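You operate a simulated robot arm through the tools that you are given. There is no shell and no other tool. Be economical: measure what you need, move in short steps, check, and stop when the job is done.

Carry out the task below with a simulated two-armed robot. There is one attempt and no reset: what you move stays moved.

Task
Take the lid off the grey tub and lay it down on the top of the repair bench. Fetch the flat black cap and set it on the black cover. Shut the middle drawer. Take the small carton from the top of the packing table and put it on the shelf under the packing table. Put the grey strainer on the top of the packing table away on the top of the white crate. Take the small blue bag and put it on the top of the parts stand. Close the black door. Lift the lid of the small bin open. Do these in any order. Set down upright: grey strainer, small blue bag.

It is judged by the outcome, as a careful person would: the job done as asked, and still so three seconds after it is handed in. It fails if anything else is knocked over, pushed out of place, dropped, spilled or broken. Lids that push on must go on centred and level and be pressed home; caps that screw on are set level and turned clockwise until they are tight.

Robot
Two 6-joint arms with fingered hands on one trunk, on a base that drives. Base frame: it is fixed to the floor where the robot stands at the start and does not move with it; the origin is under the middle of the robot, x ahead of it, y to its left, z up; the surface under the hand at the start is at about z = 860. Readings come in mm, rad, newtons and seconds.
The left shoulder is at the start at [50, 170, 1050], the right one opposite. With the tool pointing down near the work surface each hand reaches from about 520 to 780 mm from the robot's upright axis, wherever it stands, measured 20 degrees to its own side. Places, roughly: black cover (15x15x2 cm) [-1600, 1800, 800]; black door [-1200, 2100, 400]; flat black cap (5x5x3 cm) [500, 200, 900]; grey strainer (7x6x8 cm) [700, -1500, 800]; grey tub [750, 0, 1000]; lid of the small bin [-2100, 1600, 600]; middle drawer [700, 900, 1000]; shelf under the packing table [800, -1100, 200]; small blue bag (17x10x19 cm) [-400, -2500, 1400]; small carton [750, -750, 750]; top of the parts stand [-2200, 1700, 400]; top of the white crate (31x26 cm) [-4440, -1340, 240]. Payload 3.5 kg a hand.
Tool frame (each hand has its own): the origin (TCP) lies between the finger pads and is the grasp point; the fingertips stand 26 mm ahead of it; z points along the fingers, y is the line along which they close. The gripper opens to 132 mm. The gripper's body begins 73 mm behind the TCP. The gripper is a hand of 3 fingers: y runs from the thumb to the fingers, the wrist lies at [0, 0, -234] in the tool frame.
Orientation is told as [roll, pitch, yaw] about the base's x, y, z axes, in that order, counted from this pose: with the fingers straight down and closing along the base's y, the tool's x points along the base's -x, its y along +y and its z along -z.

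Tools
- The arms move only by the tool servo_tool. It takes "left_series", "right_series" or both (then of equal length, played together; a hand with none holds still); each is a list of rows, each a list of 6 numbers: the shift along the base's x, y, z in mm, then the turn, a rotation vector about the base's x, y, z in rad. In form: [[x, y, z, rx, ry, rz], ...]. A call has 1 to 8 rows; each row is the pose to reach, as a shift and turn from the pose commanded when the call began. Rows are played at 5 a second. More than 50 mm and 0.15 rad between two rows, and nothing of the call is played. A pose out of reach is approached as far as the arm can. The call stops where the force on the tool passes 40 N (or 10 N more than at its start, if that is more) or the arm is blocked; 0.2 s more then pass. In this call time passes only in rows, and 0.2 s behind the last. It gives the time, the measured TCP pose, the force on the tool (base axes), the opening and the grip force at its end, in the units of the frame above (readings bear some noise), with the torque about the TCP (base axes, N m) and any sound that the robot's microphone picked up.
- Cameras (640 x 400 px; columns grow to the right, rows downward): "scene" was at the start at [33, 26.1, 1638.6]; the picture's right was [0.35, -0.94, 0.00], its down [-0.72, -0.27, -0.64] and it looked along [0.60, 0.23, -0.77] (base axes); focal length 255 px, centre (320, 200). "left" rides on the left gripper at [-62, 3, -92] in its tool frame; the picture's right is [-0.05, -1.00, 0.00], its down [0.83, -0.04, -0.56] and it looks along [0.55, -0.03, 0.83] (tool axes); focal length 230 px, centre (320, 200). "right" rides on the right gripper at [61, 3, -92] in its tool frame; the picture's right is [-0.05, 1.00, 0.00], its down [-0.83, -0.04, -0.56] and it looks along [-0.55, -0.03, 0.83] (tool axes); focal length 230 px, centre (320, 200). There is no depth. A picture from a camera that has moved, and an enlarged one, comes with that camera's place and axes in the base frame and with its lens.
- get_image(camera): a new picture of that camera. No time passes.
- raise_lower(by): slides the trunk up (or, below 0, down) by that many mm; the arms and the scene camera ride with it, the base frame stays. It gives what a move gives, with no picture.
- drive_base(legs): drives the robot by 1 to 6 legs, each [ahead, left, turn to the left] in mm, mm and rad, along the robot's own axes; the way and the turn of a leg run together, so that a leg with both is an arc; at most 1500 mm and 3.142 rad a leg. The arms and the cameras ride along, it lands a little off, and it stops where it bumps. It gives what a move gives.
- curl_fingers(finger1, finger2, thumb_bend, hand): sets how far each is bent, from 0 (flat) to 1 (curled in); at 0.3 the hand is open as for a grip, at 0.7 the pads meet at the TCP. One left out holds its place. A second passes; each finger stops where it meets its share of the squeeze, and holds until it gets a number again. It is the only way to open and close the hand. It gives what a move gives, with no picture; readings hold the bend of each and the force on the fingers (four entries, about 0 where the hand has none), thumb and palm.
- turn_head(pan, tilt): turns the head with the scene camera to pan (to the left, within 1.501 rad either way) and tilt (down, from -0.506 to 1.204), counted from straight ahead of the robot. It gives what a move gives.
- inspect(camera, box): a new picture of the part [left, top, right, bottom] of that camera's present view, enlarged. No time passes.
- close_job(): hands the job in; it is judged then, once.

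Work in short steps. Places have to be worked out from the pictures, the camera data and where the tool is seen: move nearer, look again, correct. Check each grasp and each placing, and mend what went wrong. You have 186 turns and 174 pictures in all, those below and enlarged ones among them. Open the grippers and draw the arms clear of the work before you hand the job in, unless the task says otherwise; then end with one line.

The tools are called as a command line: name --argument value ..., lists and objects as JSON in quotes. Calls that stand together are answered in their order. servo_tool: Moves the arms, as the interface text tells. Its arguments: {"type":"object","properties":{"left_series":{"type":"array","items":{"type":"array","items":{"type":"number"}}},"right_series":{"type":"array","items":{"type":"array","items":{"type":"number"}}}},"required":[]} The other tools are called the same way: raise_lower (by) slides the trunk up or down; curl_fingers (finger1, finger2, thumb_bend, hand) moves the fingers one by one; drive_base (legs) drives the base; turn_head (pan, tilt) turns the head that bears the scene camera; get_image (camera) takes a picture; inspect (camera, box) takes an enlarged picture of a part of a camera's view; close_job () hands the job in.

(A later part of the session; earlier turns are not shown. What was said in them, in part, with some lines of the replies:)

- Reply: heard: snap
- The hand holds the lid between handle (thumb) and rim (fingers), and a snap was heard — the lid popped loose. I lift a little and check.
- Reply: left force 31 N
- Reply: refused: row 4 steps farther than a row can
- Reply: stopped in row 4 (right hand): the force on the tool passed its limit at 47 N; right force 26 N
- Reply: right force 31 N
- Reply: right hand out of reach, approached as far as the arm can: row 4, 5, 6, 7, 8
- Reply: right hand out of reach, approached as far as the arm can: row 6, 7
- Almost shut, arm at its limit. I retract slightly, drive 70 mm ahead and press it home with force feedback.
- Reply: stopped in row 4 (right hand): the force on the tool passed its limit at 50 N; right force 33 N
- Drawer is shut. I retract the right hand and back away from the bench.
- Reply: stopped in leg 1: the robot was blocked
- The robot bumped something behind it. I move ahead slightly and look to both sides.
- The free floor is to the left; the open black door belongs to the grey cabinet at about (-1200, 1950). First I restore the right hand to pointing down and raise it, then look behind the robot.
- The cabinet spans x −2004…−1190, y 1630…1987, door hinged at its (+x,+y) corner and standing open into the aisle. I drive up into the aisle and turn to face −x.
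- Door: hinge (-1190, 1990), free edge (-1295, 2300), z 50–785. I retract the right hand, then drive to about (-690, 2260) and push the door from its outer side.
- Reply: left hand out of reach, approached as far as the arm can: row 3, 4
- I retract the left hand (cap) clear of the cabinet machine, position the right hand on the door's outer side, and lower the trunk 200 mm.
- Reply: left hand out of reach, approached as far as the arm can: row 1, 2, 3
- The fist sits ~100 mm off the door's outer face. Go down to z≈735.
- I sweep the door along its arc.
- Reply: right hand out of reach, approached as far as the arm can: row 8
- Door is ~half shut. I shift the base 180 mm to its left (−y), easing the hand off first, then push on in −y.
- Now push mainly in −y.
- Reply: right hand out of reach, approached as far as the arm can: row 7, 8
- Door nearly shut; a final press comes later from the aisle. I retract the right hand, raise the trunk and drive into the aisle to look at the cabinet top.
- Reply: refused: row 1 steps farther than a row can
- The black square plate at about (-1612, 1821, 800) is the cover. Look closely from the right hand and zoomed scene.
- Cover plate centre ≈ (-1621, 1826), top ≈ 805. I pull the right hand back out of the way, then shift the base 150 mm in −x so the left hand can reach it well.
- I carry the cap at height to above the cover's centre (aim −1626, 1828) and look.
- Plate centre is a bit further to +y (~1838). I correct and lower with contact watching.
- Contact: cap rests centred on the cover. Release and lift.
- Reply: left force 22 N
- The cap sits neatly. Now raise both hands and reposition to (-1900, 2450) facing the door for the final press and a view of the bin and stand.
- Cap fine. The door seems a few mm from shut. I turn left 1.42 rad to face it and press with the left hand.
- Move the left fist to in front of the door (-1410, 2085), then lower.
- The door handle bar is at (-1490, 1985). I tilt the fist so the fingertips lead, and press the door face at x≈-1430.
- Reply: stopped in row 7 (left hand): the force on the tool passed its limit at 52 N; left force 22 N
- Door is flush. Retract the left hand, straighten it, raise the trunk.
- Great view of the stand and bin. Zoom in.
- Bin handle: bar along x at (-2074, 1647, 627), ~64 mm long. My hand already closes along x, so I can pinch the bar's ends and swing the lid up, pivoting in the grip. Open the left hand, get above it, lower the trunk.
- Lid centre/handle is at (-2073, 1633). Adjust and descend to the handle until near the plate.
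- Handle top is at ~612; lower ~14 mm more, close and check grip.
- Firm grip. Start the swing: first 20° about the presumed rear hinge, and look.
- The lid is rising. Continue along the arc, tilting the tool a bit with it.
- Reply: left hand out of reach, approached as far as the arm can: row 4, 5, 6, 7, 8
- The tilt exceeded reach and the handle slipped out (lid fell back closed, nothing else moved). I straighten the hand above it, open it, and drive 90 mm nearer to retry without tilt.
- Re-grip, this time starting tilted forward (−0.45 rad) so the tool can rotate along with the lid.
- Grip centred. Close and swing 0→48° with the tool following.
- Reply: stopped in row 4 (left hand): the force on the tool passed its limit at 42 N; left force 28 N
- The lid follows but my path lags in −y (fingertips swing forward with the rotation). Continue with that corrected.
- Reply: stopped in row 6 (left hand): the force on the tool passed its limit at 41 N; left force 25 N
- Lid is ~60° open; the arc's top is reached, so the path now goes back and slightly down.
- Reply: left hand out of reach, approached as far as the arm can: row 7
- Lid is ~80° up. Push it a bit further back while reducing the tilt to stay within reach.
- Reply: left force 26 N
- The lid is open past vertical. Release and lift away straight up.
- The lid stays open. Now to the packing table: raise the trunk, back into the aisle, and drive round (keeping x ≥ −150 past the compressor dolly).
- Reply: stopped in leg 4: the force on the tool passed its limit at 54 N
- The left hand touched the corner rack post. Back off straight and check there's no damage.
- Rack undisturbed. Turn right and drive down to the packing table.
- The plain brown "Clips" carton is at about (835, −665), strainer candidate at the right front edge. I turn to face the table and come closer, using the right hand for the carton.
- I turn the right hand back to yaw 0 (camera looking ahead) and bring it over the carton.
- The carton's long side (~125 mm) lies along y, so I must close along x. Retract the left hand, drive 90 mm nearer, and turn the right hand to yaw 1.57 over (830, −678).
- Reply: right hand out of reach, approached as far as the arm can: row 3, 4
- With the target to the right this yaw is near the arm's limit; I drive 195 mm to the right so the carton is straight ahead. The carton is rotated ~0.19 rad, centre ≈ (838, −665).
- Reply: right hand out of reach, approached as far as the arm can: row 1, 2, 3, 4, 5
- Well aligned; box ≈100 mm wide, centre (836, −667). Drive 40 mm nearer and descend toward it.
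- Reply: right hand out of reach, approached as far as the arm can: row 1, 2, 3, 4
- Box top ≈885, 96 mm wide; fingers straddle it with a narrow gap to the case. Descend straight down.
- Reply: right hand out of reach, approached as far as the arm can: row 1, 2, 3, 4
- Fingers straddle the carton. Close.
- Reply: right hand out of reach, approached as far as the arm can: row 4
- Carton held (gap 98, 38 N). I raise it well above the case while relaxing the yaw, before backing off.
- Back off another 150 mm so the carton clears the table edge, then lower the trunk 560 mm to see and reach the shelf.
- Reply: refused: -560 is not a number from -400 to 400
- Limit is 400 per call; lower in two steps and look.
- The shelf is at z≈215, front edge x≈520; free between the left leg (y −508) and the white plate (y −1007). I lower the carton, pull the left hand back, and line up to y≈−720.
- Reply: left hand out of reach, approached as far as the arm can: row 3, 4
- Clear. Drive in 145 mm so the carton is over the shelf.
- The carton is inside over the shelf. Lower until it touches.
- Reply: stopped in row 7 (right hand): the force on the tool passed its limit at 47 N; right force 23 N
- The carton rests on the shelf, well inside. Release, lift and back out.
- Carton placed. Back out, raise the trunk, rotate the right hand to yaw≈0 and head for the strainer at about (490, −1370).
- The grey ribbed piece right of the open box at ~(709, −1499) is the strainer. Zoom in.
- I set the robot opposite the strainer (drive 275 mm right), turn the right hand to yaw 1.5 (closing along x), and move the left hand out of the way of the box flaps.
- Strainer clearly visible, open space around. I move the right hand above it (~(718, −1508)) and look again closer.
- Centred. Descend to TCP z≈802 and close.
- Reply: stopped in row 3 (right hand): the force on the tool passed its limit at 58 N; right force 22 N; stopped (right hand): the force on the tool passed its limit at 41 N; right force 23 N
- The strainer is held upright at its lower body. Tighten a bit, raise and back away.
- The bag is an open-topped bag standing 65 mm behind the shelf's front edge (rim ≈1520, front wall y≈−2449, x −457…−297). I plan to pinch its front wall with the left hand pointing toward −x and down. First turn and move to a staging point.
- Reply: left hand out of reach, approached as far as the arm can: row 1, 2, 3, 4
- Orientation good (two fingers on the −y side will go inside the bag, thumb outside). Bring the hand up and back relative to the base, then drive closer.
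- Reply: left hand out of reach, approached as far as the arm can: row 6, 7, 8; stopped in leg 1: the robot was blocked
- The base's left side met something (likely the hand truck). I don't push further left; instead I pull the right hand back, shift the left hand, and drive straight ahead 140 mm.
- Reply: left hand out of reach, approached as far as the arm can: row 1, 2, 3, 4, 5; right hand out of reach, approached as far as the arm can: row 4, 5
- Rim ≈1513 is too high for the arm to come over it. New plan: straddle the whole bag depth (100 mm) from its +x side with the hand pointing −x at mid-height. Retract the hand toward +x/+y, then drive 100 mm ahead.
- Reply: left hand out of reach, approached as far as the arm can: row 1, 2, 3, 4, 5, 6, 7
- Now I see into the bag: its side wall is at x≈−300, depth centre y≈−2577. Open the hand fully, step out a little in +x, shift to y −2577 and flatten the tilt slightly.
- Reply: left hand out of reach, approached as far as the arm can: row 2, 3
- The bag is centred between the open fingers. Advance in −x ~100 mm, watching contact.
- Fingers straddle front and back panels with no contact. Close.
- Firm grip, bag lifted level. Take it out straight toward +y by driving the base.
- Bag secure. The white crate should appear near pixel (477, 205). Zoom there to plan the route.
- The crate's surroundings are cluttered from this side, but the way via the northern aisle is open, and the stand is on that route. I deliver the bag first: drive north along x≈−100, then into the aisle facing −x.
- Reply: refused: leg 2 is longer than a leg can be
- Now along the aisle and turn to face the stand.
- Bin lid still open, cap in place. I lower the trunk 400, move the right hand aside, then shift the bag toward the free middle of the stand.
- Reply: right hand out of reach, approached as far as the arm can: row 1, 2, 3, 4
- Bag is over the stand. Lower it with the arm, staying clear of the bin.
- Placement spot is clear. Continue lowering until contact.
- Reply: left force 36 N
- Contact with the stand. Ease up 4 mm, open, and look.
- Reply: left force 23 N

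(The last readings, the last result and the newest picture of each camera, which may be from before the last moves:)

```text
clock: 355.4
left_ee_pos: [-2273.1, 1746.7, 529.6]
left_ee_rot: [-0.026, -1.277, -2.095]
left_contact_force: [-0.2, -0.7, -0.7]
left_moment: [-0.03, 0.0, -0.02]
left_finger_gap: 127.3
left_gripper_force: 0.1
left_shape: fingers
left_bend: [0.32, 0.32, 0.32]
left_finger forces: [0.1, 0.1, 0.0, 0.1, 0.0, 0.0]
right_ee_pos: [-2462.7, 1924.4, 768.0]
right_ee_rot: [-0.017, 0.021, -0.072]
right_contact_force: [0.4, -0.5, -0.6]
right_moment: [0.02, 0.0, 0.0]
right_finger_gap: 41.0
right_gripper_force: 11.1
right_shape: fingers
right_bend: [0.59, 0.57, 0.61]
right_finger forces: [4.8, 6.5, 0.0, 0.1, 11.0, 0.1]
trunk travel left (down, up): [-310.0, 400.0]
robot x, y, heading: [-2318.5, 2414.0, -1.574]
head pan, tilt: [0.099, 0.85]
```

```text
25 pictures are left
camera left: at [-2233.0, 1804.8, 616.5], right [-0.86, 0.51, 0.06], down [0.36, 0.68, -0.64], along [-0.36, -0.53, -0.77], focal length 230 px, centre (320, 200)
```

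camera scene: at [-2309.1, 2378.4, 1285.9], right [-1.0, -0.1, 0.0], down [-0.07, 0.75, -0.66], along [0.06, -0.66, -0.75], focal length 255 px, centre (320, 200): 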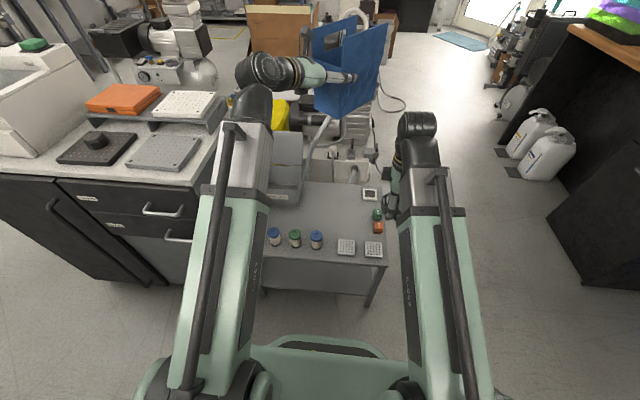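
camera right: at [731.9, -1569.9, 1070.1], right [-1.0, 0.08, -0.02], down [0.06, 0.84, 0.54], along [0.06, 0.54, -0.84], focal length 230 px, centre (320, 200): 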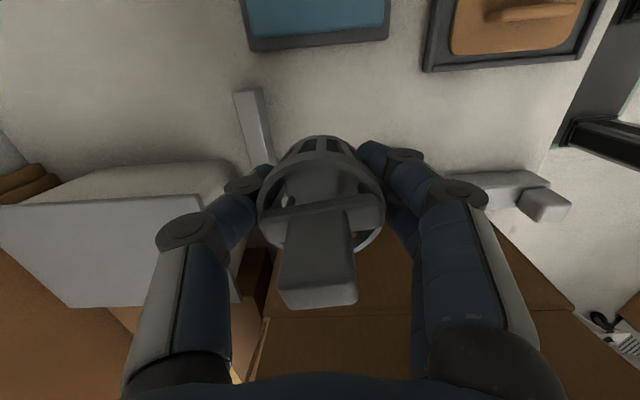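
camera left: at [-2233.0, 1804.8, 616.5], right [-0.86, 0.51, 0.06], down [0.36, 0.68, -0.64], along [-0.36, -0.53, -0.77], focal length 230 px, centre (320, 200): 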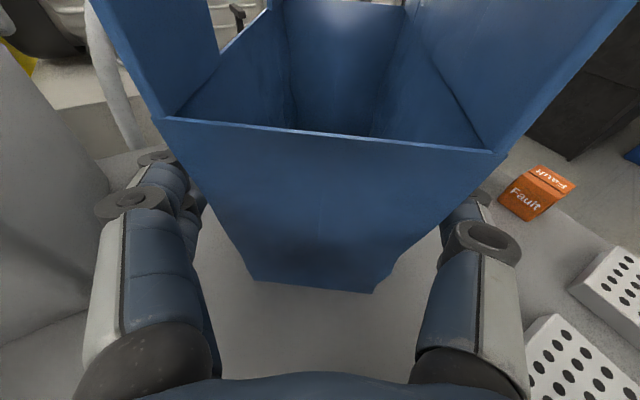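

The bag stands upright. Back the hand out along its axis, rising gently, then up.

servo_tool --left_series '[[14, 21, 2, 0, 0, 0], [28, 42, 5, 0, 0, 0], [42, 63, 10, 0, 0, 0], [56, 84, 20, 0, 0, 0], [64, 96, 50, 0, 0, 0], [70, 104, 95, 0, 0, 0], [75, 112, 140, 0, 0, 0]]'

raise_lower --by 400

get_image --camera "scene"

```text
clock: 356.9
left_ee_pos: [-2178.4, 1777.3, 643.0]
left_ee_rot: [-0.029, -1.277, -2.092]
left_contact_force: [0.9, -0.4, 0.7]
left_moment: [0.04, 0.05, -0.01]
left_finger_gap: 127.4
left_gripper_force: 0.0
left_shape: fingers
left_bend: [0.32, 0.32, 0.32]
left_finger forces: [0.0, 0.0, 0.0, 0.0, 0.1, 0.1]
left hand out of reach, approached as far as the arm can: row 4, 5, 6, 7
right_ee_pos: [-2462.3, 1924.3, 768.5]
right_ee_rot: [-0.016, 0.022, -0.07]
right_contact_force: [0.3, 0.6, -0.4]
right_moment: [0.02, 0.0, 0.01]
right_finger_gap: 40.8
right_gripper_force: 11.6
right_shape: fingers
right_bend: [0.59, 0.57, 0.61]
right_finger forces: [4.8, 6.6, 0.0, 0.0, 11.0, 0.0]
trunk travel left (down, up): [-310.0, 400.0]
robot x, y, heading: [-2319.6, 2416.6, -1.575]
head pan, tilt: [0.099, 0.85]
```

```text
clock: 360.8
left_ee_pos: [-2178.7, 1777.1, 1042.0]
left_ee_rot: [-0.024, -1.278, -2.096]
left_contact_force: [0.5, -0.2, -0.2]
left_moment: [0.01, 0.02, 0.01]
left_finger_gap: 127.6
left_gripper_force: 0.0
left_shape: fingers
left_bend: [0.32, 0.32, 0.32]
left_finger forces: [0.0, 0.1, 0.0, 0.1, 0.0, 0.0]
right_ee_pos: [-2462.5, 1924.1, 1168.4]
right_ee_rot: [-0.016, 0.02, -0.071]
right_contact_force: [0.0, -0.1, -0.4]
right_moment: [-0.01, -0.01, 0.02]
right_finger_gap: 41.1
right_gripper_force: 10.7
right_shape: fingers
right_bend: [0.59, 0.57, 0.61]
right_finger forces: [4.8, 6.4, 0.0, 0.0, 11.0, 0.1]
trunk travel left (down, up): [-710.0, 0.0]
robot x, y, heading: [-2314.5, 2415.3, -1.58]
head pan, tilt: [0.099, 0.85]
```

```text
24 pictures are left
camera scene: at [-2309.2, 2378.4, 1685.9], right [-1.0, -0.1, 0.0], down [-0.07, 0.75, -0.66], along [0.06, -0.66, -0.75], focal length 255 px, centre (320, 200)
```

scene: 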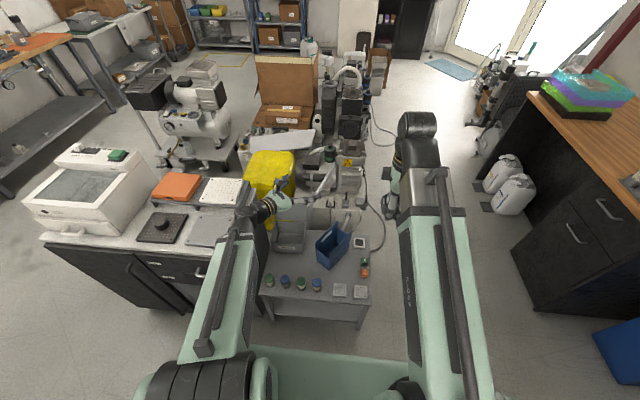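

Check the bin lid and bag closely.

inspect --camera "scene" --box '[220, 170, 400, 320]'

```text
2.67 times, centred on (310, 245) of scene
camera zoom: at [-2309.2, 2378.4, 1685.9], right [-1.0, -0.1, 0.0], down [-0.07, 0.75, -0.66], along [0.06, -0.66, -0.75], focal length 680 px, centre (347, 80)
```

zoom: 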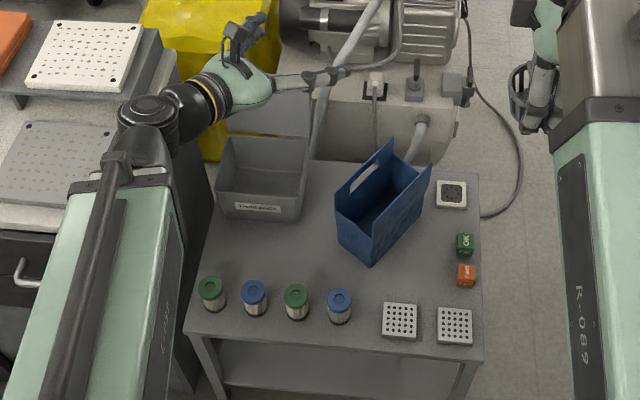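

All good: bag upright, lid open. Now the strainer: shift right to x≈−3100 and drive south through the corridor.

drive_base --legs '[[0, -820, 0], [1450, 0, 0], [900, -50, 0]]'

turn_head --pan -0.3 --tilt 0.55

get_image --camera "scene"

```text
clock: 376.2
left_ee_pos: [-3061.7, -565.4, 1041.7]
left_ee_rot: [-0.027, -1.278, -2.107]
left_contact_force: [0.5, -0.5, -0.2]
left_moment: [0.01, 0.02, -0.01]
left_finger_gap: 127.6
left_gripper_force: 0.0
left_shape: fingers
left_bend: [0.32, 0.32, 0.32]
left_finger forces: [0.0, 0.1, 0.1, 0.0, 0.0, 0.0]
right_ee_pos: [-3343.7, -414.8, 1168.2]
right_ee_rot: [-0.015, 0.021, -0.083]
right_contact_force: [-0.5, -0.5, 0.3]
right_moment: [-0.02, 0.01, 0.02]
right_finger_gap: 41.1
right_gripper_force: 10.8
right_shape: fingers
right_bend: [0.59, 0.57, 0.61]
right_finger forces: [4.8, 6.6, 0.1, 0.0, 11.1, 0.1]
trunk travel left (down, up): [-710.0, 0.0]
robot x, y, heading: [-3195.1, 75.2, -1.584]
head pan, tilt: [0.099, 0.85]
```

```text
clock: 377.1
left_ee_pos: [-3061.6, -565.5, 1042.5]
left_ee_rot: [-0.026, -1.279, -2.109]
left_contact_force: [-0.2, 0.1, 0.9]
left_moment: [0.01, 0.03, 0.05]
left_finger_gap: 127.6
left_gripper_force: 0.1
left_shape: fingers
left_bend: [0.32, 0.32, 0.32]
left_finger forces: [0.0, 0.0, 0.0, 0.0, 0.0, 0.1]
right_ee_pos: [-3344.5, -415.4, 1167.7]
right_ee_rot: [-0.016, 0.02, -0.082]
right_contact_force: [0.5, -0.2, -0.4]
right_moment: [0.0, 0.03, 0.0]
right_finger_gap: 41.1
right_gripper_force: 11.0
right_shape: fingers
right_bend: [0.59, 0.57, 0.61]
right_finger forces: [4.7, 6.5, 0.1, 0.0, 11.0, 0.0]
trunk travel left (down, up): [-710.0, 0.0]
robot x, y, heading: [-3192.5, 79.9, -1.59]
head pan, tilt: [-0.3, 0.55]
```

```text
22 pictures are left
camera scene: at [-3220.0, 29.4, 1711.2], right [-0.95, 0.31, 0.0], down [0.16, 0.5, -0.85], along [-0.26, -0.81, -0.52], focal length 255 px, centre (320, 200)
```

scene: 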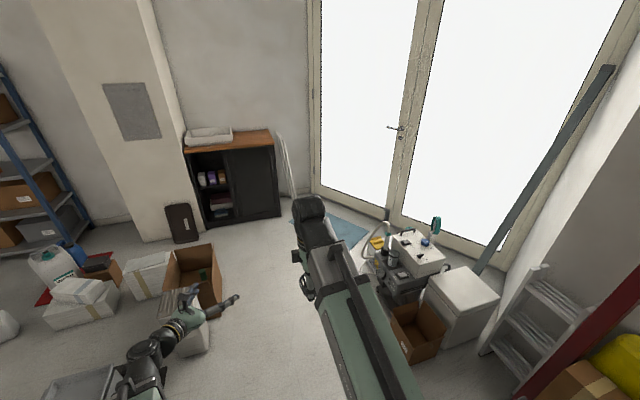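

Zoom on the crate area.

inspect --camera "scene" --box '[330, 200, 520, 370]'

```text
2.35 times, centred on (425, 285) of scene
camera zoom: at [-3220.0, 29.4, 1711.2], right [-0.95, 0.31, 0.0], down [0.16, 0.5, -0.85], along [-0.26, -0.81, -0.52], focal length 600 px, centre (73, 0)
```

zoom: 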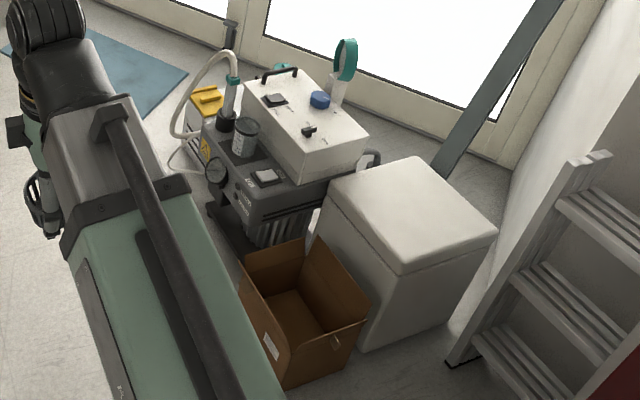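

The small white crate (with yellow/green caps) seems hidden beyond the machine near (−4300, −1380). Drive further south and face −x to see it.

drive_base --legs '[[1330, -20, 0], [0, 0, -1.55]]'

turn_head --pan 0.0 --tilt 0.7

get_image --camera "scene"

```text
clock: 386.4
left_ee_pos: [-3700.0, -1684.0, 1044.2]
left_ee_rot: [-0.012, -1.281, -3.093]
left_contact_force: [-0.2, -0.5, 1.0]
left_moment: [-0.01, 0.0, 0.02]
left_finger_gap: 127.5
left_gripper_force: 0.2
left_shape: fingers
left_bend: [0.32, 0.32, 0.32]
left_finger forces: [0.0, 0.0, 0.1, 0.1, 0.1, 0.0]
right_ee_pos: [-3734.6, -1365.6, 1167.5]
right_ee_rot: [-0.02, 0.019, -1.058]
right_contact_force: [1.1, 0.4, -0.1]
right_moment: [-0.08, 0.0, 0.01]
right_finger_gap: 40.8
right_gripper_force: 10.7
right_shape: fingers
right_bend: [0.59, 0.57, 0.61]
right_finger forces: [4.7, 6.5, 0.0, 0.0, 10.8, 0.0]
trunk travel left (down, up): [-710.0, 0.0]
robot x, y, heading: [-3242.1, -1213.2, -2.562]
head pan, tilt: [-0.3, 0.55]
stopped in leg 2: the robot was blocked; the commanded pose is now the measured one
```

```text
clock: 387.2
left_ee_pos: [-3699.9, -1687.6, 1041.7]
left_ee_rot: [-0.024, -1.279, -3.084]
left_contact_force: [-0.1, 0.5, -0.1]
left_moment: [0.0, -0.03, 0.0]
left_finger_gap: 127.6
left_gripper_force: 0.1
left_shape: fingers
left_bend: [0.32, 0.32, 0.32]
left_finger forces: [0.1, 0.1, 0.1, 0.0, 0.0, 0.0]
right_ee_pos: [-3733.4, -1368.8, 1167.6]
right_ee_rot: [-0.019, 0.02, -1.056]
right_contact_force: [-0.1, 0.3, 0.5]
right_moment: [0.0, -0.02, 0.03]
right_finger_gap: 40.8
right_gripper_force: 11.2
right_shape: fingers
right_bend: [0.59, 0.57, 0.61]
right_finger forces: [4.7, 6.3, 0.0, 0.0, 10.8, 0.1]
trunk travel left (down, up): [-710.0, 0.0]
robot x, y, heading: [-3245.8, -1219.8, -2.563]
head pan, tilt: [0.0, 0.7]
```

```text
20 pictures are left
camera scene: at [-3279.3, -1243.0, 1698.2], right [-0.55, 0.84, 0.0], down [0.54, 0.35, -0.77], along [-0.64, -0.42, -0.64], focal length 255 px, centre (320, 200)
```

scene: 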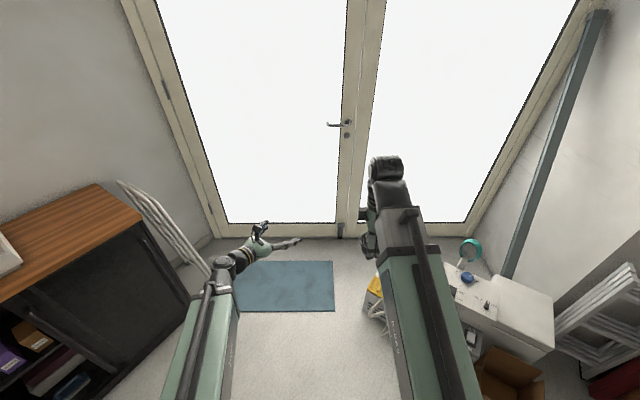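

The long rear of the base touched something while turning. I move ahead away from it, then look back with the head turned.

drive_base --legs '[[230, 0, 0]]'

turn_head --pan 1.5 --tilt 0.6

get_image --camera "scene"

get_image --camera "right"

```text
clock: 388.9
left_ee_pos: [-3891.3, -1815.0, 1040.7]
left_ee_rot: [-0.027, -1.278, -3.079]
left_contact_force: [-0.2, -0.2, -0.2]
left_moment: [-0.03, 0.01, -0.01]
left_finger_gap: 127.8
left_gripper_force: 0.0
left_shape: fingers
left_bend: [0.32, 0.32, 0.32]
left_finger forces: [0.0, 0.0, 0.0, 0.0, 0.0, 0.0]
right_ee_pos: [-3926.1, -1498.0, 1166.4]
right_ee_rot: [-0.015, 0.02, -1.054]
right_contact_force: [-0.5, -0.3, -0.1]
right_moment: [0.0, -0.04, 0.04]
right_finger_gap: 40.8
right_gripper_force: 10.8
right_shape: fingers
right_bend: [0.59, 0.57, 0.61]
right_finger forces: [4.7, 6.4, 0.0, 0.0, 10.9, 0.1]
trunk travel left (down, up): [-710.0, 0.0]
robot x, y, heading: [-3432.6, -1343.4, -2.558]
head pan, tilt: [0.0, 0.7]
```

```text
clock: 390.5
left_ee_pos: [-3889.7, -1814.5, 1042.7]
left_ee_rot: [-0.028, -1.281, -3.08]
left_contact_force: [0.9, -0.3, 0.1]
left_moment: [-0.05, 0.01, -0.02]
left_finger_gap: 127.5
left_gripper_force: 0.0
left_shape: fingers
left_bend: [0.32, 0.32, 0.32]
left_finger forces: [0.0, 0.0, 0.0, 0.0, 0.0, 0.0]
right_ee_pos: [-3925.6, -1496.5, 1168.6]
right_ee_rot: [-0.018, 0.021, -1.057]
right_contact_force: [-0.1, 0.3, -1.0]
right_moment: [-0.03, -0.02, 0.03]
right_finger_gap: 40.5
right_gripper_force: 10.9
right_shape: fingers
right_bend: [0.59, 0.57, 0.61]
right_finger forces: [4.7, 6.3, 0.1, 0.0, 10.8, 0.1]
trunk travel left (down, up): [-710.0, 0.0]
robot x, y, heading: [-3434.2, -1346.9, -2.563]
head pan, tilt: [1.499, 0.6]
```

```text
19 pictures are left
camera scene: at [-3356.8, -1400.5, 1706.8], right [-0.87, -0.49, 0.0], down [-0.28, 0.49, -0.83], along [0.4, -0.72, -0.56], focal length 255 px, centre (320, 200)
```

scene: 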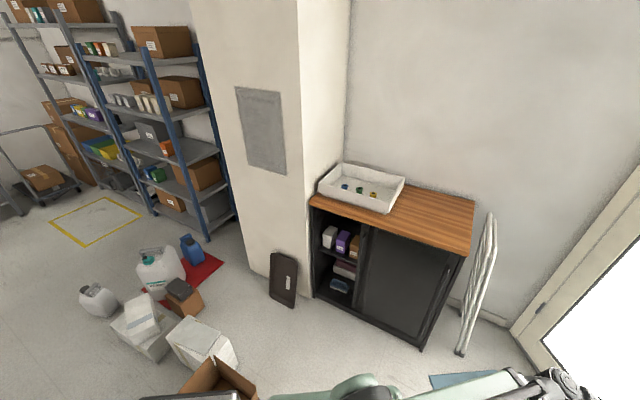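

```text
18 pictures are left
camera right: at [-3951.6, -1444.1, 1261.7], right [0.89, 0.45, -0.02], down [0.39, -0.75, 0.54], along [0.23, -0.49, -0.84], focal length 230 px, centre (320, 200)
```

right: 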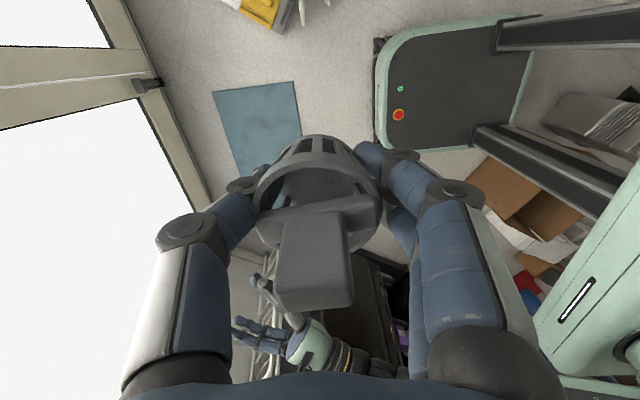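

Nothing seems overturned behind. Now view the crate to the right.

turn_head --pan -0.75 --tilt 0.85

get_image --camera "scene"

```text
clock: 392.6
left_ee_pos: [-3890.6, -1814.0, 1041.5]
left_ee_rot: [-0.024, -1.28, -3.08]
left_contact_force: [0.1, -0.2, 0.3]
left_moment: [-0.03, -0.01, 0.01]
left_finger_gap: 127.8
left_gripper_force: 0.0
left_shape: fingers
left_bend: [0.32, 0.32, 0.32]
left_finger forces: [0.0, 0.0, 0.0, 0.0, 0.1, 0.1]
right_ee_pos: [-3925.6, -1496.5, 1167.2]
right_ee_rot: [-0.017, 0.021, -1.055]
right_contact_force: [-0.1, 0.0, -0.4]
right_moment: [0.0, 0.02, -0.02]
right_finger_gap: 40.8
right_gripper_force: 10.4
right_shape: fingers
right_bend: [0.59, 0.57, 0.61]
right_finger forces: [4.6, 6.4, 0.0, 0.0, 10.8, 0.0]
trunk travel left (down, up): [-710.0, 0.0]
robot x, y, heading: [-3434.6, -1345.5, -2.563]
head pan, tilt: [-0.75, 0.85]
```

```text
17 pictures are left
camera scene: at [-3476.9, -1310.1, 1685.9], right [0.17, 0.99, 0.0], down [0.74, -0.13, -0.66], along [-0.65, 0.11, -0.75], focal length 255 px, centre (320, 200)
```

scene: 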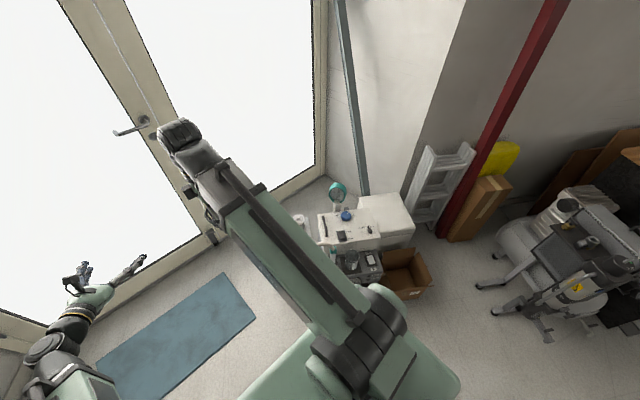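

The crate is hidden behind the right forearm. Move ahead 80 mm, turn right 0.5 rad, and look again.

drive_base --legs '[[80, 0, 0], [0, 0, -0.5]]'

turn_head --pan 0.15 --tilt 0.8

get_image --camera "scene"

```text
clock: 395.1
left_ee_pos: [-4128.5, -1582.6, 1041.4]
left_ee_rot: [-0.025, -1.279, 2.701]
left_contact_force: [0.7, -0.2, 0.5]
left_moment: [0.0, -0.02, 0.0]
left_finger_gap: 127.6
left_gripper_force: 0.1
left_shape: fingers
left_bend: [0.32, 0.32, 0.32]
left_finger forces: [0.1, 0.1, 0.0, 0.0, 0.0, 0.1]
right_ee_pos: [-4007.8, -1287.5, 1167.5]
right_ee_rot: [-0.017, 0.021, -1.556]
right_contact_force: [-0.3, 0.0, -0.4]
right_moment: [-0.02, -0.06, 0.0]
right_finger_gap: 40.9
right_gripper_force: 10.8
right_shape: fingers
right_bend: [0.59, 0.57, 0.61]
right_finger forces: [4.7, 6.4, 0.0, 0.0, 10.7, 0.0]
trunk travel left (down, up): [-710.0, 0.0]
robot x, y, heading: [-3502.2, -1386.8, -3.061]
head pan, tilt: [-0.75, 0.85]
```

```text
clock: 396.3
left_ee_pos: [-4127.4, -1583.2, 1041.8]
left_ee_rot: [-0.028, -1.28, 2.703]
left_contact_force: [-0.9, -0.2, -0.5]
left_moment: [0.0, 0.03, -0.02]
left_finger_gap: 127.6
left_gripper_force: 0.1
left_shape: fingers
left_bend: [0.32, 0.32, 0.32]
left_finger forces: [0.1, 0.0, 0.0, 0.0, 0.1, 0.0]
right_ee_pos: [-4006.4, -1288.5, 1168.1]
right_ee_rot: [-0.018, 0.023, -1.554]
right_contact_force: [0.3, -0.6, -0.2]
right_moment: [0.02, -0.02, -0.03]
right_finger_gap: 40.7
right_gripper_force: 10.9
right_shape: fingers
right_bend: [0.59, 0.57, 0.61]
right_finger forces: [4.7, 6.4, 0.0, 0.0, 10.6, 0.0]
trunk travel left (down, up): [-710.0, 0.0]
robot x, y, heading: [-3501.2, -1386.8, -3.059]
head pan, tilt: [0.15, 0.799]
```

```text
16 pictures are left
camera scene: at [-3539.6, -1404.8, 1689.9], right [-0.23, 0.97, 0.0], down [0.7, 0.16, -0.7], along [-0.68, -0.16, -0.72], focal length 255 px, centre (320, 200)
```

scene: 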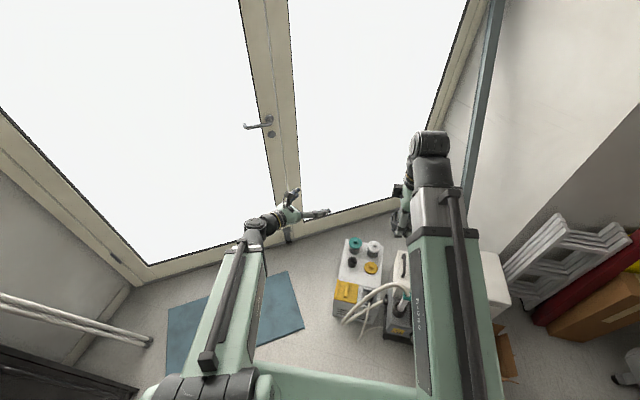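

The crate is in view, with jars on its top. Zoom for free space.

inspect --camera "scene" --box '[310, 220, 430, 345]'

```text
3.20 times, centred on (370, 282) of scene
camera zoom: at [-3539.6, -1404.8, 1689.9], right [-0.23, 0.97, 0.0], down [0.7, 0.16, -0.7], along [-0.68, -0.16, -0.72], focal length 815 px, centre (160, -64)
```

zoom: 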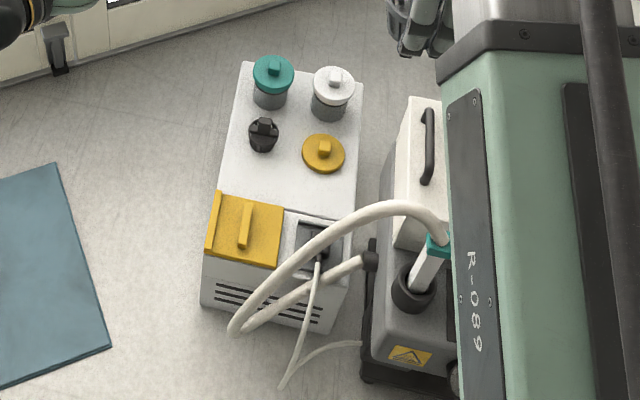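

Free spot on the crate top: about (−4328, −1400), between the black knob and the yellow box. I shift the base so the right arm comes straight along y≈−1400, and rotate the right hand to close along y.

drive_base --legs '[[146, 189, 0]]'

servo_tool --right_series '[[0, 0, -5, 0, 0, -0.14], [0, 0, -10, 0, 0, -0.28], [0, 0, -15, 0, 0, -0.42], [0, 0, -20, 0, 0, -0.56], [0, 0, -25, 0, 0, -0.7], [0, 0, -30, 0, 0, -0.84], [0, 0, -35, 0, 0, -0.98], [0, 0, -40, 0, 0, -1.12]]'

servo_tool --right_series '[[-10, 0, 0, 0, 0, -0.14], [-20, 0, 0, 0, 0, -0.28], [-30, 0, 0, 0, 0, -0.4]]'

raise_lower --by -300

get_image --camera "right"

```text
clock: 398.0
left_ee_pos: [-4257.7, -1782.1, 1041.5]
left_ee_rot: [-0.029, -1.279, 2.709]
left_contact_force: [0.0, -1.1, 0.3]
left_moment: [-0.04, 0.0, -0.02]
left_finger_gap: 127.6
left_gripper_force: 0.0
left_shape: fingers
left_bend: [0.32, 0.32, 0.32]
left_finger forces: [0.0, 0.1, 0.0, 0.0, 0.0, 0.0]
right_ee_pos: [-4135.7, -1487.6, 1168.0]
right_ee_rot: [-0.016, 0.02, -1.555]
right_contact_force: [0.1, -0.5, 0.1]
right_moment: [0.03, -0.01, 0.02]
right_finger_gap: 40.3
right_gripper_force: 10.2
right_shape: fingers
right_bend: [0.59, 0.57, 0.61]
right_finger forces: [4.7, 6.4, 0.0, 0.0, 10.7, 0.0]
trunk travel left (down, up): [-710.0, 0.0]
robot x, y, heading: [-3629.9, -1586.8, -3.058]
head pan, tilt: [0.15, 0.799]
```

```text
clock: 399.8
left_ee_pos: [-4256.9, -1781.4, 1041.1]
left_ee_rot: [-0.026, -1.28, 2.703]
left_contact_force: [-0.1, -0.4, 0.9]
left_moment: [-0.02, 0.04, 0.01]
left_finger_gap: 127.7
left_gripper_force: 0.1
left_shape: fingers
left_bend: [0.32, 0.32, 0.32]
left_finger forces: [0.0, 0.0, 0.1, 0.0, 0.1, 0.0]
right_ee_pos: [-4136.8, -1487.5, 1126.6]
right_ee_rot: [-0.017, 0.021, -2.679]
right_contact_force: [0.1, -0.4, -1.1]
right_moment: [-0.03, 0.02, -0.02]
right_finger_gap: 40.6
right_gripper_force: 10.3
right_shape: fingers
right_bend: [0.59, 0.57, 0.61]
right_finger forces: [4.8, 6.4, 0.0, 0.0, 10.7, 0.0]
trunk travel left (down, up): [-710.0, 0.0]
robot x, y, heading: [-3630.9, -1583.2, -3.059]
head pan, tilt: [0.15, 0.799]
```

```text
clock: 400.6
left_ee_pos: [-4256.9, -1781.3, 1041.9]
left_ee_rot: [-0.025, -1.278, 2.703]
left_contact_force: [-0.8, 0.6, 0.0]
left_moment: [0.03, 0.0, 0.0]
left_finger_gap: 127.8
left_gripper_force: 0.0
left_shape: fingers
left_bend: [0.32, 0.32, 0.32]
left_finger forces: [0.0, 0.0, 0.1, 0.1, 0.0, 0.0]
right_ee_pos: [-4164.5, -1486.1, 1127.5]
right_ee_rot: [-0.019, 0.021, -3.075]
right_contact_force: [-0.7, 0.3, -0.6]
right_moment: [0.04, 0.02, -0.01]
right_finger_gap: 40.7
right_gripper_force: 10.9
right_shape: fingers
right_bend: [0.59, 0.57, 0.61]
right_finger forces: [4.7, 6.3, 0.1, 0.1, 10.7, 0.0]
trunk travel left (down, up): [-710.0, 0.0]
robot x, y, heading: [-3631.0, -1589.1, -3.065]
head pan, tilt: [0.15, 0.799]
```

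```text
clock: 403.6
left_ee_pos: [-4257.2, -1781.7, 741.8]
left_ee_rot: [-0.027, -1.279, 2.704]
left_contact_force: [0.8, 0.4, -0.7]
left_moment: [-0.02, -0.02, 0.02]
left_finger_gap: 127.6
left_gripper_force: 0.1
left_shape: fingers
left_bend: [0.32, 0.32, 0.32]
left_finger forces: [0.0, 0.0, 0.1, 0.0, 0.0, 0.0]
right_ee_pos: [-4165.2, -1486.7, 827.3]
right_ee_rot: [-0.017, 0.018, -3.075]
right_contact_force: [-0.6, 0.4, -0.9]
right_moment: [-0.01, 0.0, -0.01]
right_finger_gap: 40.7
right_gripper_force: 11.2
right_shape: fingers
right_bend: [0.59, 0.57, 0.61]
right_finger forces: [4.7, 6.4, 0.0, 0.1, 10.8, 0.0]
trunk travel left (down, up): [-410.0, 300.0]
robot x, y, heading: [-3625.4, -1588.2, -3.06]
head pan, tilt: [0.15, 0.799]
```

```text
14 pictures are left
camera right: at [-4106.1, -1488.4, 922.0], right [0.02, -1.0, -0.02], down [-0.84, -0.02, 0.54], along [-0.54, 0.01, -0.84], focal length 230 px, centre (320, 200)
```

right: 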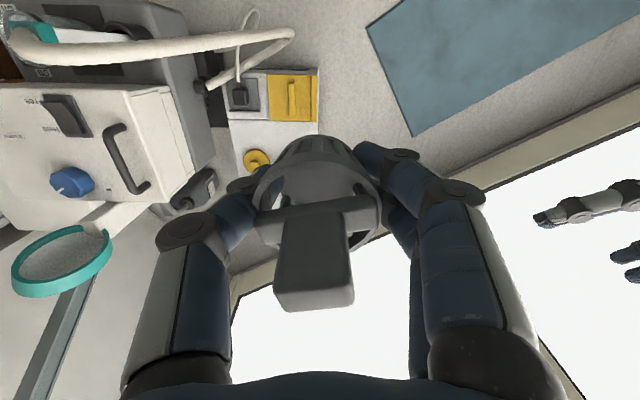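

Crate geometry confirmed (yellow box back edge x≈−4278, knob front −4376). Move over (−4327, −1405) and lower.

servo_tool --right_series '[[-32, 16, 0, 0, 0, 0], [-65, 33, 0, 0, 0, 0], [-98, 50, 0, 0, 0, 0], [-130, 66, 0, 0, 0, 0], [-162, 82, 0, 0, 0, 0]]'

raise_lower --by -220

servo_tool --right_series '[[0, 0, -45, 0, 0, 0], [0, 0, -90, 0, 0, 0], [0, 0, -135, 0, 0, 0], [0, 0, -180, 0, 0, 0], [0, 0, -220, 0, 0, 0]]'

get_image --camera "right"

inspect --camera "scene" --box '[320, 180, 520, 360]'

```text
clock: 404.8
left_ee_pos: [-4257.7, -1781.4, 740.9]
left_ee_rot: [-0.026, -1.279, 2.704]
left_contact_force: [-0.8, -0.2, 0.4]
left_moment: [-0.02, 0.0, 0.01]
left_finger_gap: 127.7
left_gripper_force: 0.0
left_shape: fingers
left_bend: [0.32, 0.32, 0.32]
left_finger forces: [0.1, 0.1, 0.0, 0.0, 0.0, 0.0]
right_ee_pos: [-4325.2, -1402.8, 827.9]
right_ee_rot: [-0.019, 0.022, -3.076]
right_contact_force: [-0.2, 0.7, -0.4]
right_moment: [-0.02, 0.0, -0.02]
right_finger_gap: 40.9
right_gripper_force: 11.2
right_shape: fingers
right_bend: [0.59, 0.57, 0.61]
right_finger forces: [4.7, 6.4, 0.0, 0.0, 10.8, 0.0]
trunk travel left (down, up): [-410.0, 300.0]
robot x, y, heading: [-3633.9, -1585.4, -3.063]
head pan, tilt: [0.15, 0.799]
```

```text
clock: 407.2
left_ee_pos: [-4256.2, -1782.4, 522.8]
left_ee_rot: [-0.026, -1.278, 2.703]
left_contact_force: [-0.3, -1.0, -0.2]
left_moment: [0.06, 0.0, -0.02]
left_finger_gap: 127.6
left_gripper_force: 0.1
left_shape: fingers
left_bend: [0.32, 0.32, 0.32]
left_finger forces: [0.0, 0.0, 0.1, 0.0, 0.0, 0.0]
right_ee_pos: [-4324.8, -1402.4, 608.4]
right_ee_rot: [-0.017, 0.021, -3.075]
right_contact_force: [0.5, -0.8, -0.5]
right_moment: [0.02, -0.04, -0.02]
right_finger_gap: 40.5
right_gripper_force: 11.3
right_shape: fingers
right_bend: [0.59, 0.57, 0.61]
right_finger forces: [4.7, 6.3, 0.1, 0.1, 10.8, 0.1]
trunk travel left (down, up): [-190.0, 520.0]
robot x, y, heading: [-3627.4, -1586.4, -3.072]
head pan, tilt: [0.15, 0.799]
```

```text
clock: 408.4
left_ee_pos: [-4256.7, -1782.1, 521.4]
left_ee_rot: [-0.027, -1.281, 2.704]
left_contact_force: [0.1, -0.3, -0.2]
left_moment: [-0.02, 0.01, 0.0]
left_finger_gap: 127.8
left_gripper_force: 0.0
left_shape: fingers
left_bend: [0.32, 0.32, 0.32]
left_finger forces: [0.0, 0.1, 0.0, 0.0, 0.1, 0.0]
right_ee_pos: [-4326.8, -1403.7, 389.8]
right_ee_rot: [-0.019, 0.022, -3.075]
right_contact_force: [0.0, 0.3, 0.0]
right_moment: [0.03, -0.01, -0.02]
right_finger_gap: 40.7
right_gripper_force: 11.2
right_shape: fingers
right_bend: [0.6, 0.57, 0.61]
right_finger forces: [4.6, 6.3, 0.0, 0.0, 10.7, 0.0]
trunk travel left (down, up): [-190.0, 520.0]
robot x, y, heading: [-3634.6, -1584.5, -3.06]
head pan, tilt: [0.15, 0.799]
```

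```text
13 pictures are left
camera right: at [-4267.1, -1405.5, 483.8], right [0.02, -1.0, -0.02], down [-0.84, -0.02, 0.54], along [-0.54, 0.01, -0.84], focal length 230 px, centre (320, 200)
```

right: 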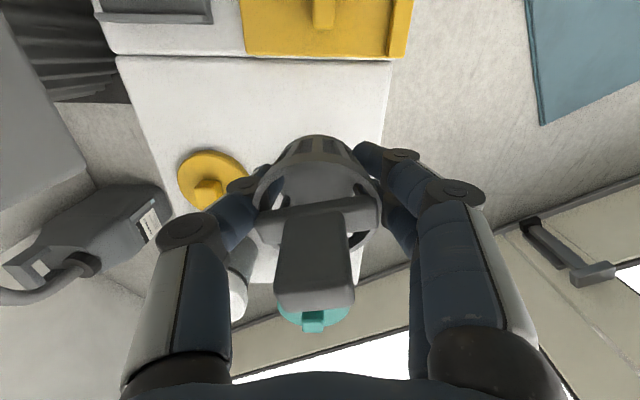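

```text
2.22 times, centred on (420, 270) of scene
camera zoom: at [-3668.1, -1604.0, 1170.0], right [-0.23, 0.97, 0.0], down [0.7, 0.16, -0.7], along [-0.68, -0.16, -0.72], focal length 566 px, centre (98, 44)
```

zoom: 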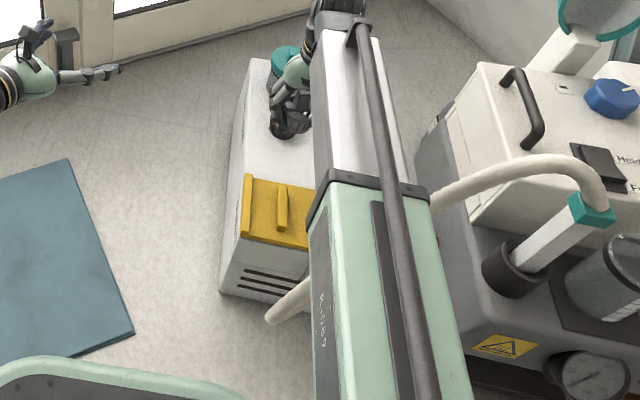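

The strainer will land on the bare white patch, clear of the knob and caps. Lower with contact watching.

servo_tool --right_series '[[3, 0, -35, 0, 0, 0], [5, 0, -65, 0, 0, 0], [5, 0, -85, 0, 0, 0], [5, 0, -97, 0, 0, 0], [5, 0, -105, 0, 0, 0], [5, 0, -113, 0, 0, 0], [5, 0, -121, 0, 0, 0], [5, 0, -129, 0, 0, 0]]'

get_image --camera "right"

```text
clock: 410.1
left_ee_pos: [-4256.2, -1781.8, 522.6]
left_ee_rot: [-0.023, -1.282, 2.703]
left_contact_force: [0.0, -0.4, 0.6]
left_moment: [0.01, 0.0, -0.03]
left_finger_gap: 127.5
left_gripper_force: 0.1
left_shape: fingers
left_bend: [0.32, 0.32, 0.32]
left_finger forces: [0.0, 0.0, 0.1, 0.1, 0.0, 0.0]
right_ee_pos: [-4322.1, -1404.7, 271.1]
right_ee_rot: [-0.015, 0.013, -3.076]
right_contact_force: [3.6, -1.1, 23.1]
right_moment: [-0.71, 0.04, 0.11]
right_finger_gap: 40.6
right_gripper_force: 24.5
right_shape: fingers
right_bend: [0.61, 0.63, 0.61]
right_finger forces: [11.4, 24.7, 0.0, 0.0, 13.2, 0.1]
trunk travel left (down, up): [-190.0, 520.0]
robot x, y, heading: [-3629.7, -1592.0, -3.061]
head pan, tilt: [0.15, 0.799]
stopped in row 8 (right hand): the force on the tool passed its limit at 48 N (the readings are from after the stop); the commanded pose is now the measured one
```

```text
11 pictures are left
camera right: at [-4262.5, -1405.7, 365.0], right [0.02, -1.0, -0.02], down [-0.84, -0.02, 0.54], along [-0.55, 0.0, -0.84], focal length 230 px, centre (320, 200)
```

right: 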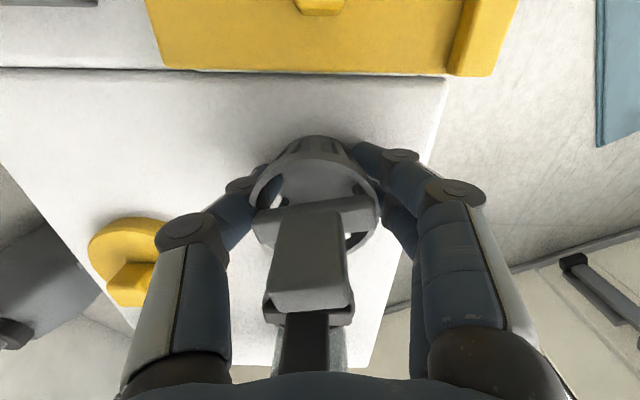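

The strainer stands on the crate. Ease up, open, and lift straight off.

servo_tool --right_series '[[0, 0, 3, 0, 0, 0]]'

curl_fingers --hand "right" --finger1 0.45 --finger2 0.45 --thumb_bend 0.45

get_image --camera "right"

```text
clock: 410.5
left_ee_pos: [-4255.7, -1782.0, 521.2]
left_ee_rot: [-0.025, -1.279, 2.703]
left_contact_force: [0.0, -0.6, 0.6]
left_moment: [0.01, -0.04, 0.01]
left_finger_gap: 127.7
left_gripper_force: 0.1
left_shape: fingers
left_bend: [0.32, 0.32, 0.32]
left_finger forces: [0.0, 0.0, 0.0, 0.1, 0.1, 0.0]
right_ee_pos: [-4321.7, -1403.6, 272.4]
right_ee_rot: [-0.017, 0.013, -3.076]
right_contact_force: [-1.9, -1.0, 12.4]
right_moment: [-0.34, 0.19, -0.03]
right_finger_gap: 40.3
right_gripper_force: 19.0
right_shape: fingers
right_bend: [0.61, 0.62, 0.61]
right_finger forces: [7.3, 17.5, 0.1, 0.1, 12.8, 0.0]
trunk travel left (down, up): [-190.0, 520.0]
robot x, y, heading: [-3631.8, -1586.8, -3.057]
head pan, tilt: [0.15, 0.799]
```

```text
clock: 411.5
left_ee_pos: [-4255.7, -1781.7, 523.9]
left_ee_rot: [-0.023, -1.282, 2.703]
left_contact_force: [0.5, -0.7, 0.8]
left_moment: [-0.02, -0.01, 0.02]
left_finger_gap: 127.5
left_gripper_force: 0.0
left_shape: fingers
left_bend: [0.32, 0.32, 0.32]
left_finger forces: [0.0, 0.1, 0.0, 0.0, 0.1, 0.0]
right_ee_pos: [-4321.1, -1402.7, 272.2]
right_ee_rot: [-0.016, 0.014, -3.075]
right_contact_force: [-2.2, 7.3, 21.9]
right_moment: [-0.73, 0.28, -0.18]
right_finger_gap: 83.6
right_gripper_force: 11.7
right_shape: fingers
right_bend: [0.46, 0.57, 0.45]
right_finger forces: [3.3, 19.7, 0.1, 0.0, 0.0, 0.1]
trunk travel left (down, up): [-190.0, 520.0]
robot x, y, heading: [-3632.7, -1586.3, -3.063]
head pan, tilt: [0.15, 0.799]
```

```text
10 pictures are left
camera right: at [-4262.2, -1405.3, 366.3], right [0.02, -1.0, -0.02], down [-0.84, -0.02, 0.54], along [-0.54, 0.01, -0.84], focal length 230 px, centre (320, 200)
```

right: 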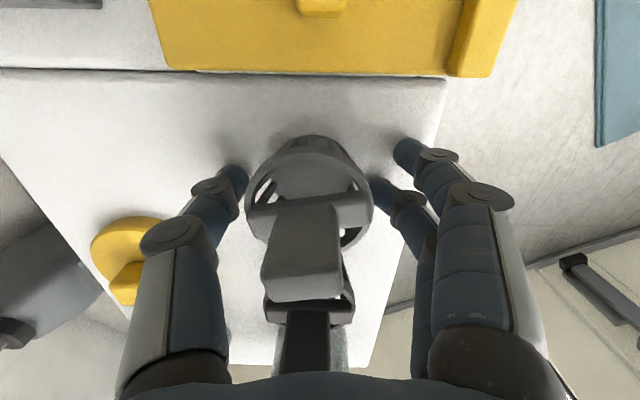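

Finger 2 is pressing on the surface. Raise a few mm so it can open before lifting off.

servo_tool --right_series '[[0, 0, 3, 0, 0, 0], [0, 0, 6, 0, 0, 0]]'

curl_fingers --hand "right" --finger1 0.43 --finger2 0.43 --thumb_bend 0.43

get_image --camera "right"

```text
clock: 412.1
left_ee_pos: [-4256.9, -1782.4, 521.9]
left_ee_rot: [-0.026, -1.28, 2.704]
left_contact_force: [-0.1, 0.0, 0.5]
left_moment: [0.0, 0.01, 0.03]
left_finger_gap: 127.7
left_gripper_force: 0.0
left_shape: fingers
left_bend: [0.32, 0.32, 0.32]
left_finger forces: [0.0, 0.0, 0.1, 0.0, 0.0, 0.0]
right_ee_pos: [-4320.5, -1404.6, 275.3]
right_ee_rot: [-0.014, 0.019, -3.074]
right_contact_force: [-0.3, 0.7, 0.1]
right_moment: [0.02, 0.05, -0.02]
right_finger_gap: 84.2
right_gripper_force: 0.1
right_shape: fingers
right_bend: [0.45, 0.45, 0.45]
right_finger forces: [0.0, 0.0, 0.0, 0.0, 0.1, 0.0]
trunk travel left (down, up): [-190.0, 520.0]
robot x, y, heading: [-3632.6, -1583.2, -3.061]
head pan, tilt: [0.15, 0.799]
```

```text
clock: 413.1
left_ee_pos: [-4256.8, -1782.2, 523.2]
left_ee_rot: [-0.026, -1.279, 2.703]
left_contact_force: [-0.4, 1.0, -0.9]
left_moment: [0.04, 0.03, 0.04]
left_finger_gap: 127.8
left_gripper_force: 0.2
left_shape: fingers
left_bend: [0.32, 0.32, 0.32]
left_finger forces: [0.0, 0.1, 0.1, 0.0, 0.0, 0.1]
right_ee_pos: [-4321.1, -1402.7, 277.4]
right_ee_rot: [-0.015, 0.017, -3.074]
right_contact_force: [-0.3, 0.4, 0.3]
right_moment: [0.0, -0.03, 0.02]
right_finger_gap: 91.2
right_gripper_force: 0.0
right_shape: fingers
right_bend: [0.43, 0.43, 0.43]
right_finger forces: [0.0, 0.0, 0.1, 0.0, 0.0, 0.1]
trunk travel left (down, up): [-190.0, 520.0]
robot x, y, heading: [-3631.2, -1586.8, -3.062]
head pan, tilt: [0.15, 0.799]
```

```text
9 pictures are left
camera right: at [-4262.0, -1405.2, 370.8], right [0.02, -1.0, -0.02], down [-0.84, -0.02, 0.54], along [-0.54, 0.01, -0.84], focal length 230 px, centre (320, 200)
```

right: 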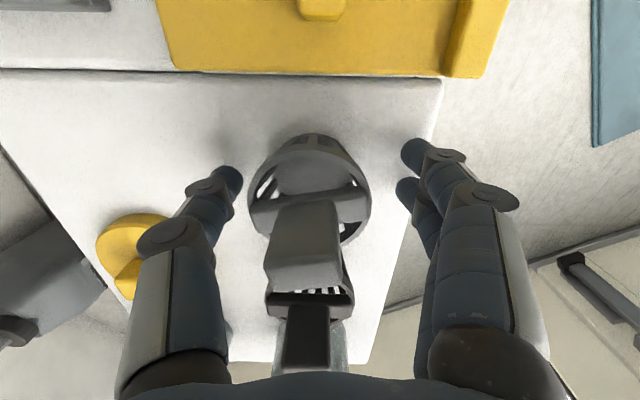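

All fingers are clear, strainer upright. Lift straight up.

servo_tool --right_series '[[0, 0, 20, 0, 0, 0], [0, 0, 50, 0, 0, 0], [0, 0, 90, 0, 0, 0], [0, 0, 135, 0, 0, 0], [0, 0, 180, 0, 0, 0]]'

raise_lower --by 400

get_image --camera "right"

```text
clock: 414.3
left_ee_pos: [-4256.2, -1782.2, 522.0]
left_ee_rot: [-0.026, -1.278, 2.703]
left_contact_force: [0.3, -0.9, 0.1]
left_moment: [0.01, 0.01, 0.0]
left_finger_gap: 127.8
left_gripper_force: 0.1
left_shape: fingers
left_bend: [0.32, 0.32, 0.32]
left_finger forces: [0.0, 0.0, 0.1, 0.1, 0.0, 0.1]
right_ee_pos: [-4319.7, -1403.4, 455.6]
right_ee_rot: [-0.016, 0.018, -3.073]
right_contact_force: [0.0, 0.6, -0.1]
right_moment: [0.03, 0.03, 0.02]
right_finger_gap: 90.6
right_gripper_force: 0.0
right_shape: fingers
right_bend: [0.43, 0.43, 0.43]
right_finger forces: [0.0, 0.0, 0.1, 0.0, 0.0, 0.1]
trunk travel left (down, up): [-190.0, 520.0]
robot x, y, heading: [-3634.8, -1588.2, -3.059]
head pan, tilt: [0.15, 0.799]
```

```text
clock: 418.1
left_ee_pos: [-4256.7, -1782.4, 921.2]
left_ee_rot: [-0.027, -1.28, 2.703]
left_contact_force: [0.1, 0.4, -0.8]
left_moment: [0.03, 0.0, 0.0]
left_finger_gap: 127.8
left_gripper_force: 0.0
left_shape: fingers
left_bend: [0.32, 0.32, 0.32]
left_finger forces: [0.1, 0.1, 0.0, 0.0, 0.0, 0.0]
right_ee_pos: [-4320.5, -1403.1, 855.8]
right_ee_rot: [-0.014, 0.017, -3.075]
right_contact_force: [0.1, 0.2, 0.0]
right_moment: [0.01, -0.02, 0.01]
right_finger_gap: 90.9
right_gripper_force: 0.1
right_shape: fingers
right_bend: [0.43, 0.43, 0.43]
right_finger forces: [0.1, 0.0, 0.1, 0.1, 0.1, 0.1]
trunk travel left (down, up): [-590.0, 120.0]
robot x, y, heading: [-3628.4, -1588.4, -3.06]
head pan, tilt: [0.15, 0.799]
```

```text
8 pictures are left
camera right: at [-4260.6, -1405.0, 949.6], right [0.02, -1.0, -0.02], down [-0.84, -0.02, 0.54], along [-0.54, 0.01, -0.84], focal length 230 px, centre (320, 200)
```

right: 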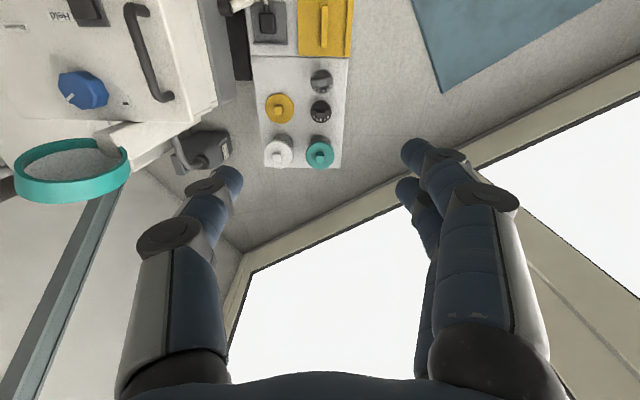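

The strainer stands upright on the crate. I turn left to check that the objects behind my base are undisturbed.

drive_base --legs '[[60, 0, 0.0], [0, 0, 1.15]]'

turn_head --pan 1.5 --tilt 0.7

get_image --camera "scene"

```text
clock: 422.0
left_ee_pos: [-3745.0, -2232.8, 923.4]
left_ee_rot: [-0.023, -1.279, -2.427]
left_contact_force: [-0.5, 0.1, 0.7]
left_moment: [0.03, -0.07, 0.04]
left_finger_gap: 127.7
left_gripper_force: 0.1
left_shape: fingers
left_bend: [0.32, 0.32, 0.32]
left_finger forces: [0.1, 0.0, 0.1, 0.0, 0.1, 0.0]
right_ee_pos: [-4116.7, -2138.5, 857.5]
right_ee_rot: [-0.015, 0.016, -1.923]
right_contact_force: [0.5, 0.4, 0.1]
right_moment: [-0.08, -0.04, 0.01]
right_finger_gap: 90.9
right_gripper_force: 0.0
right_shape: fingers
right_bend: [0.43, 0.43, 0.43]
right_finger forces: [0.0, 0.1, 0.1, 0.0, 0.0, 0.1]
trunk travel left (down, up): [-590.0, 120.0]
robot x, y, heading: [-3668.2, -1584.7, -1.911]
head pan, tilt: [0.15, 0.799]
```

```text
clock: 423.5
left_ee_pos: [-3744.7, -2233.9, 922.7]
left_ee_rot: [-0.026, -1.28, -2.429]
left_contact_force: [-0.4, -0.4, 0.3]
left_moment: [-0.02, 0.03, 0.02]
left_finger_gap: 127.8
left_gripper_force: 0.1
left_shape: fingers
left_bend: [0.32, 0.32, 0.32]
left_finger forces: [0.0, 0.0, 0.1, 0.0, 0.0, 0.0]
right_ee_pos: [-4117.4, -2137.4, 856.1]
right_ee_rot: [-0.017, 0.018, -1.921]
right_contact_force: [0.9, 1.3, -0.3]
right_moment: [0.02, 0.0, 0.02]
right_finger_gap: 90.5
right_gripper_force: 0.0
right_shape: fingers
right_bend: [0.43, 0.43, 0.43]
right_finger forces: [0.0, 0.0, 0.0, 0.0, 0.0, 0.0]
trunk travel left (down, up): [-590.0, 120.0]
robot x, y, heading: [-3665.7, -1580.2, -1.904]
head pan, tilt: [1.499, 0.7]
```

```text
7 pictures are left
camera scene: at [-3575.7, -1580.5, 1578.2], right [-0.4, -0.92, 0.0], down [-0.59, 0.26, -0.76], along [0.7, -0.3, -0.64], focal length 255 px, centre (320, 200)
```

scene: 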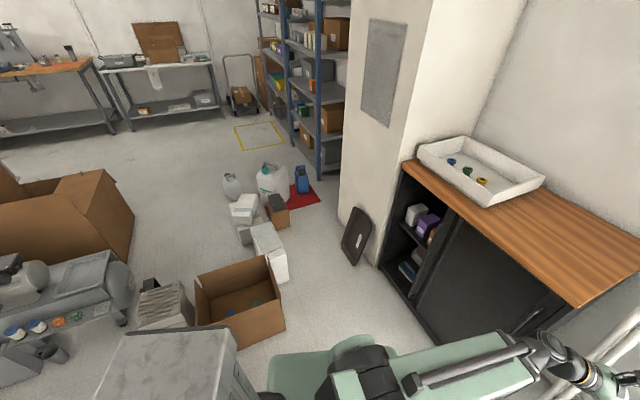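

All surrounding objects stand upright, both hands are open and clear, and each part has been checked in its place. I hand the job in.

close_job

```text
The job is handed in.
```

I completed all eight tasks and handed the job in, with both hands open and clear of the work. Along the way the base bumped something three times, and the left hand once touched the corner rack. I saw nothing knocked over afterwards, but I couldn't confirm that nothing shifted slightly.
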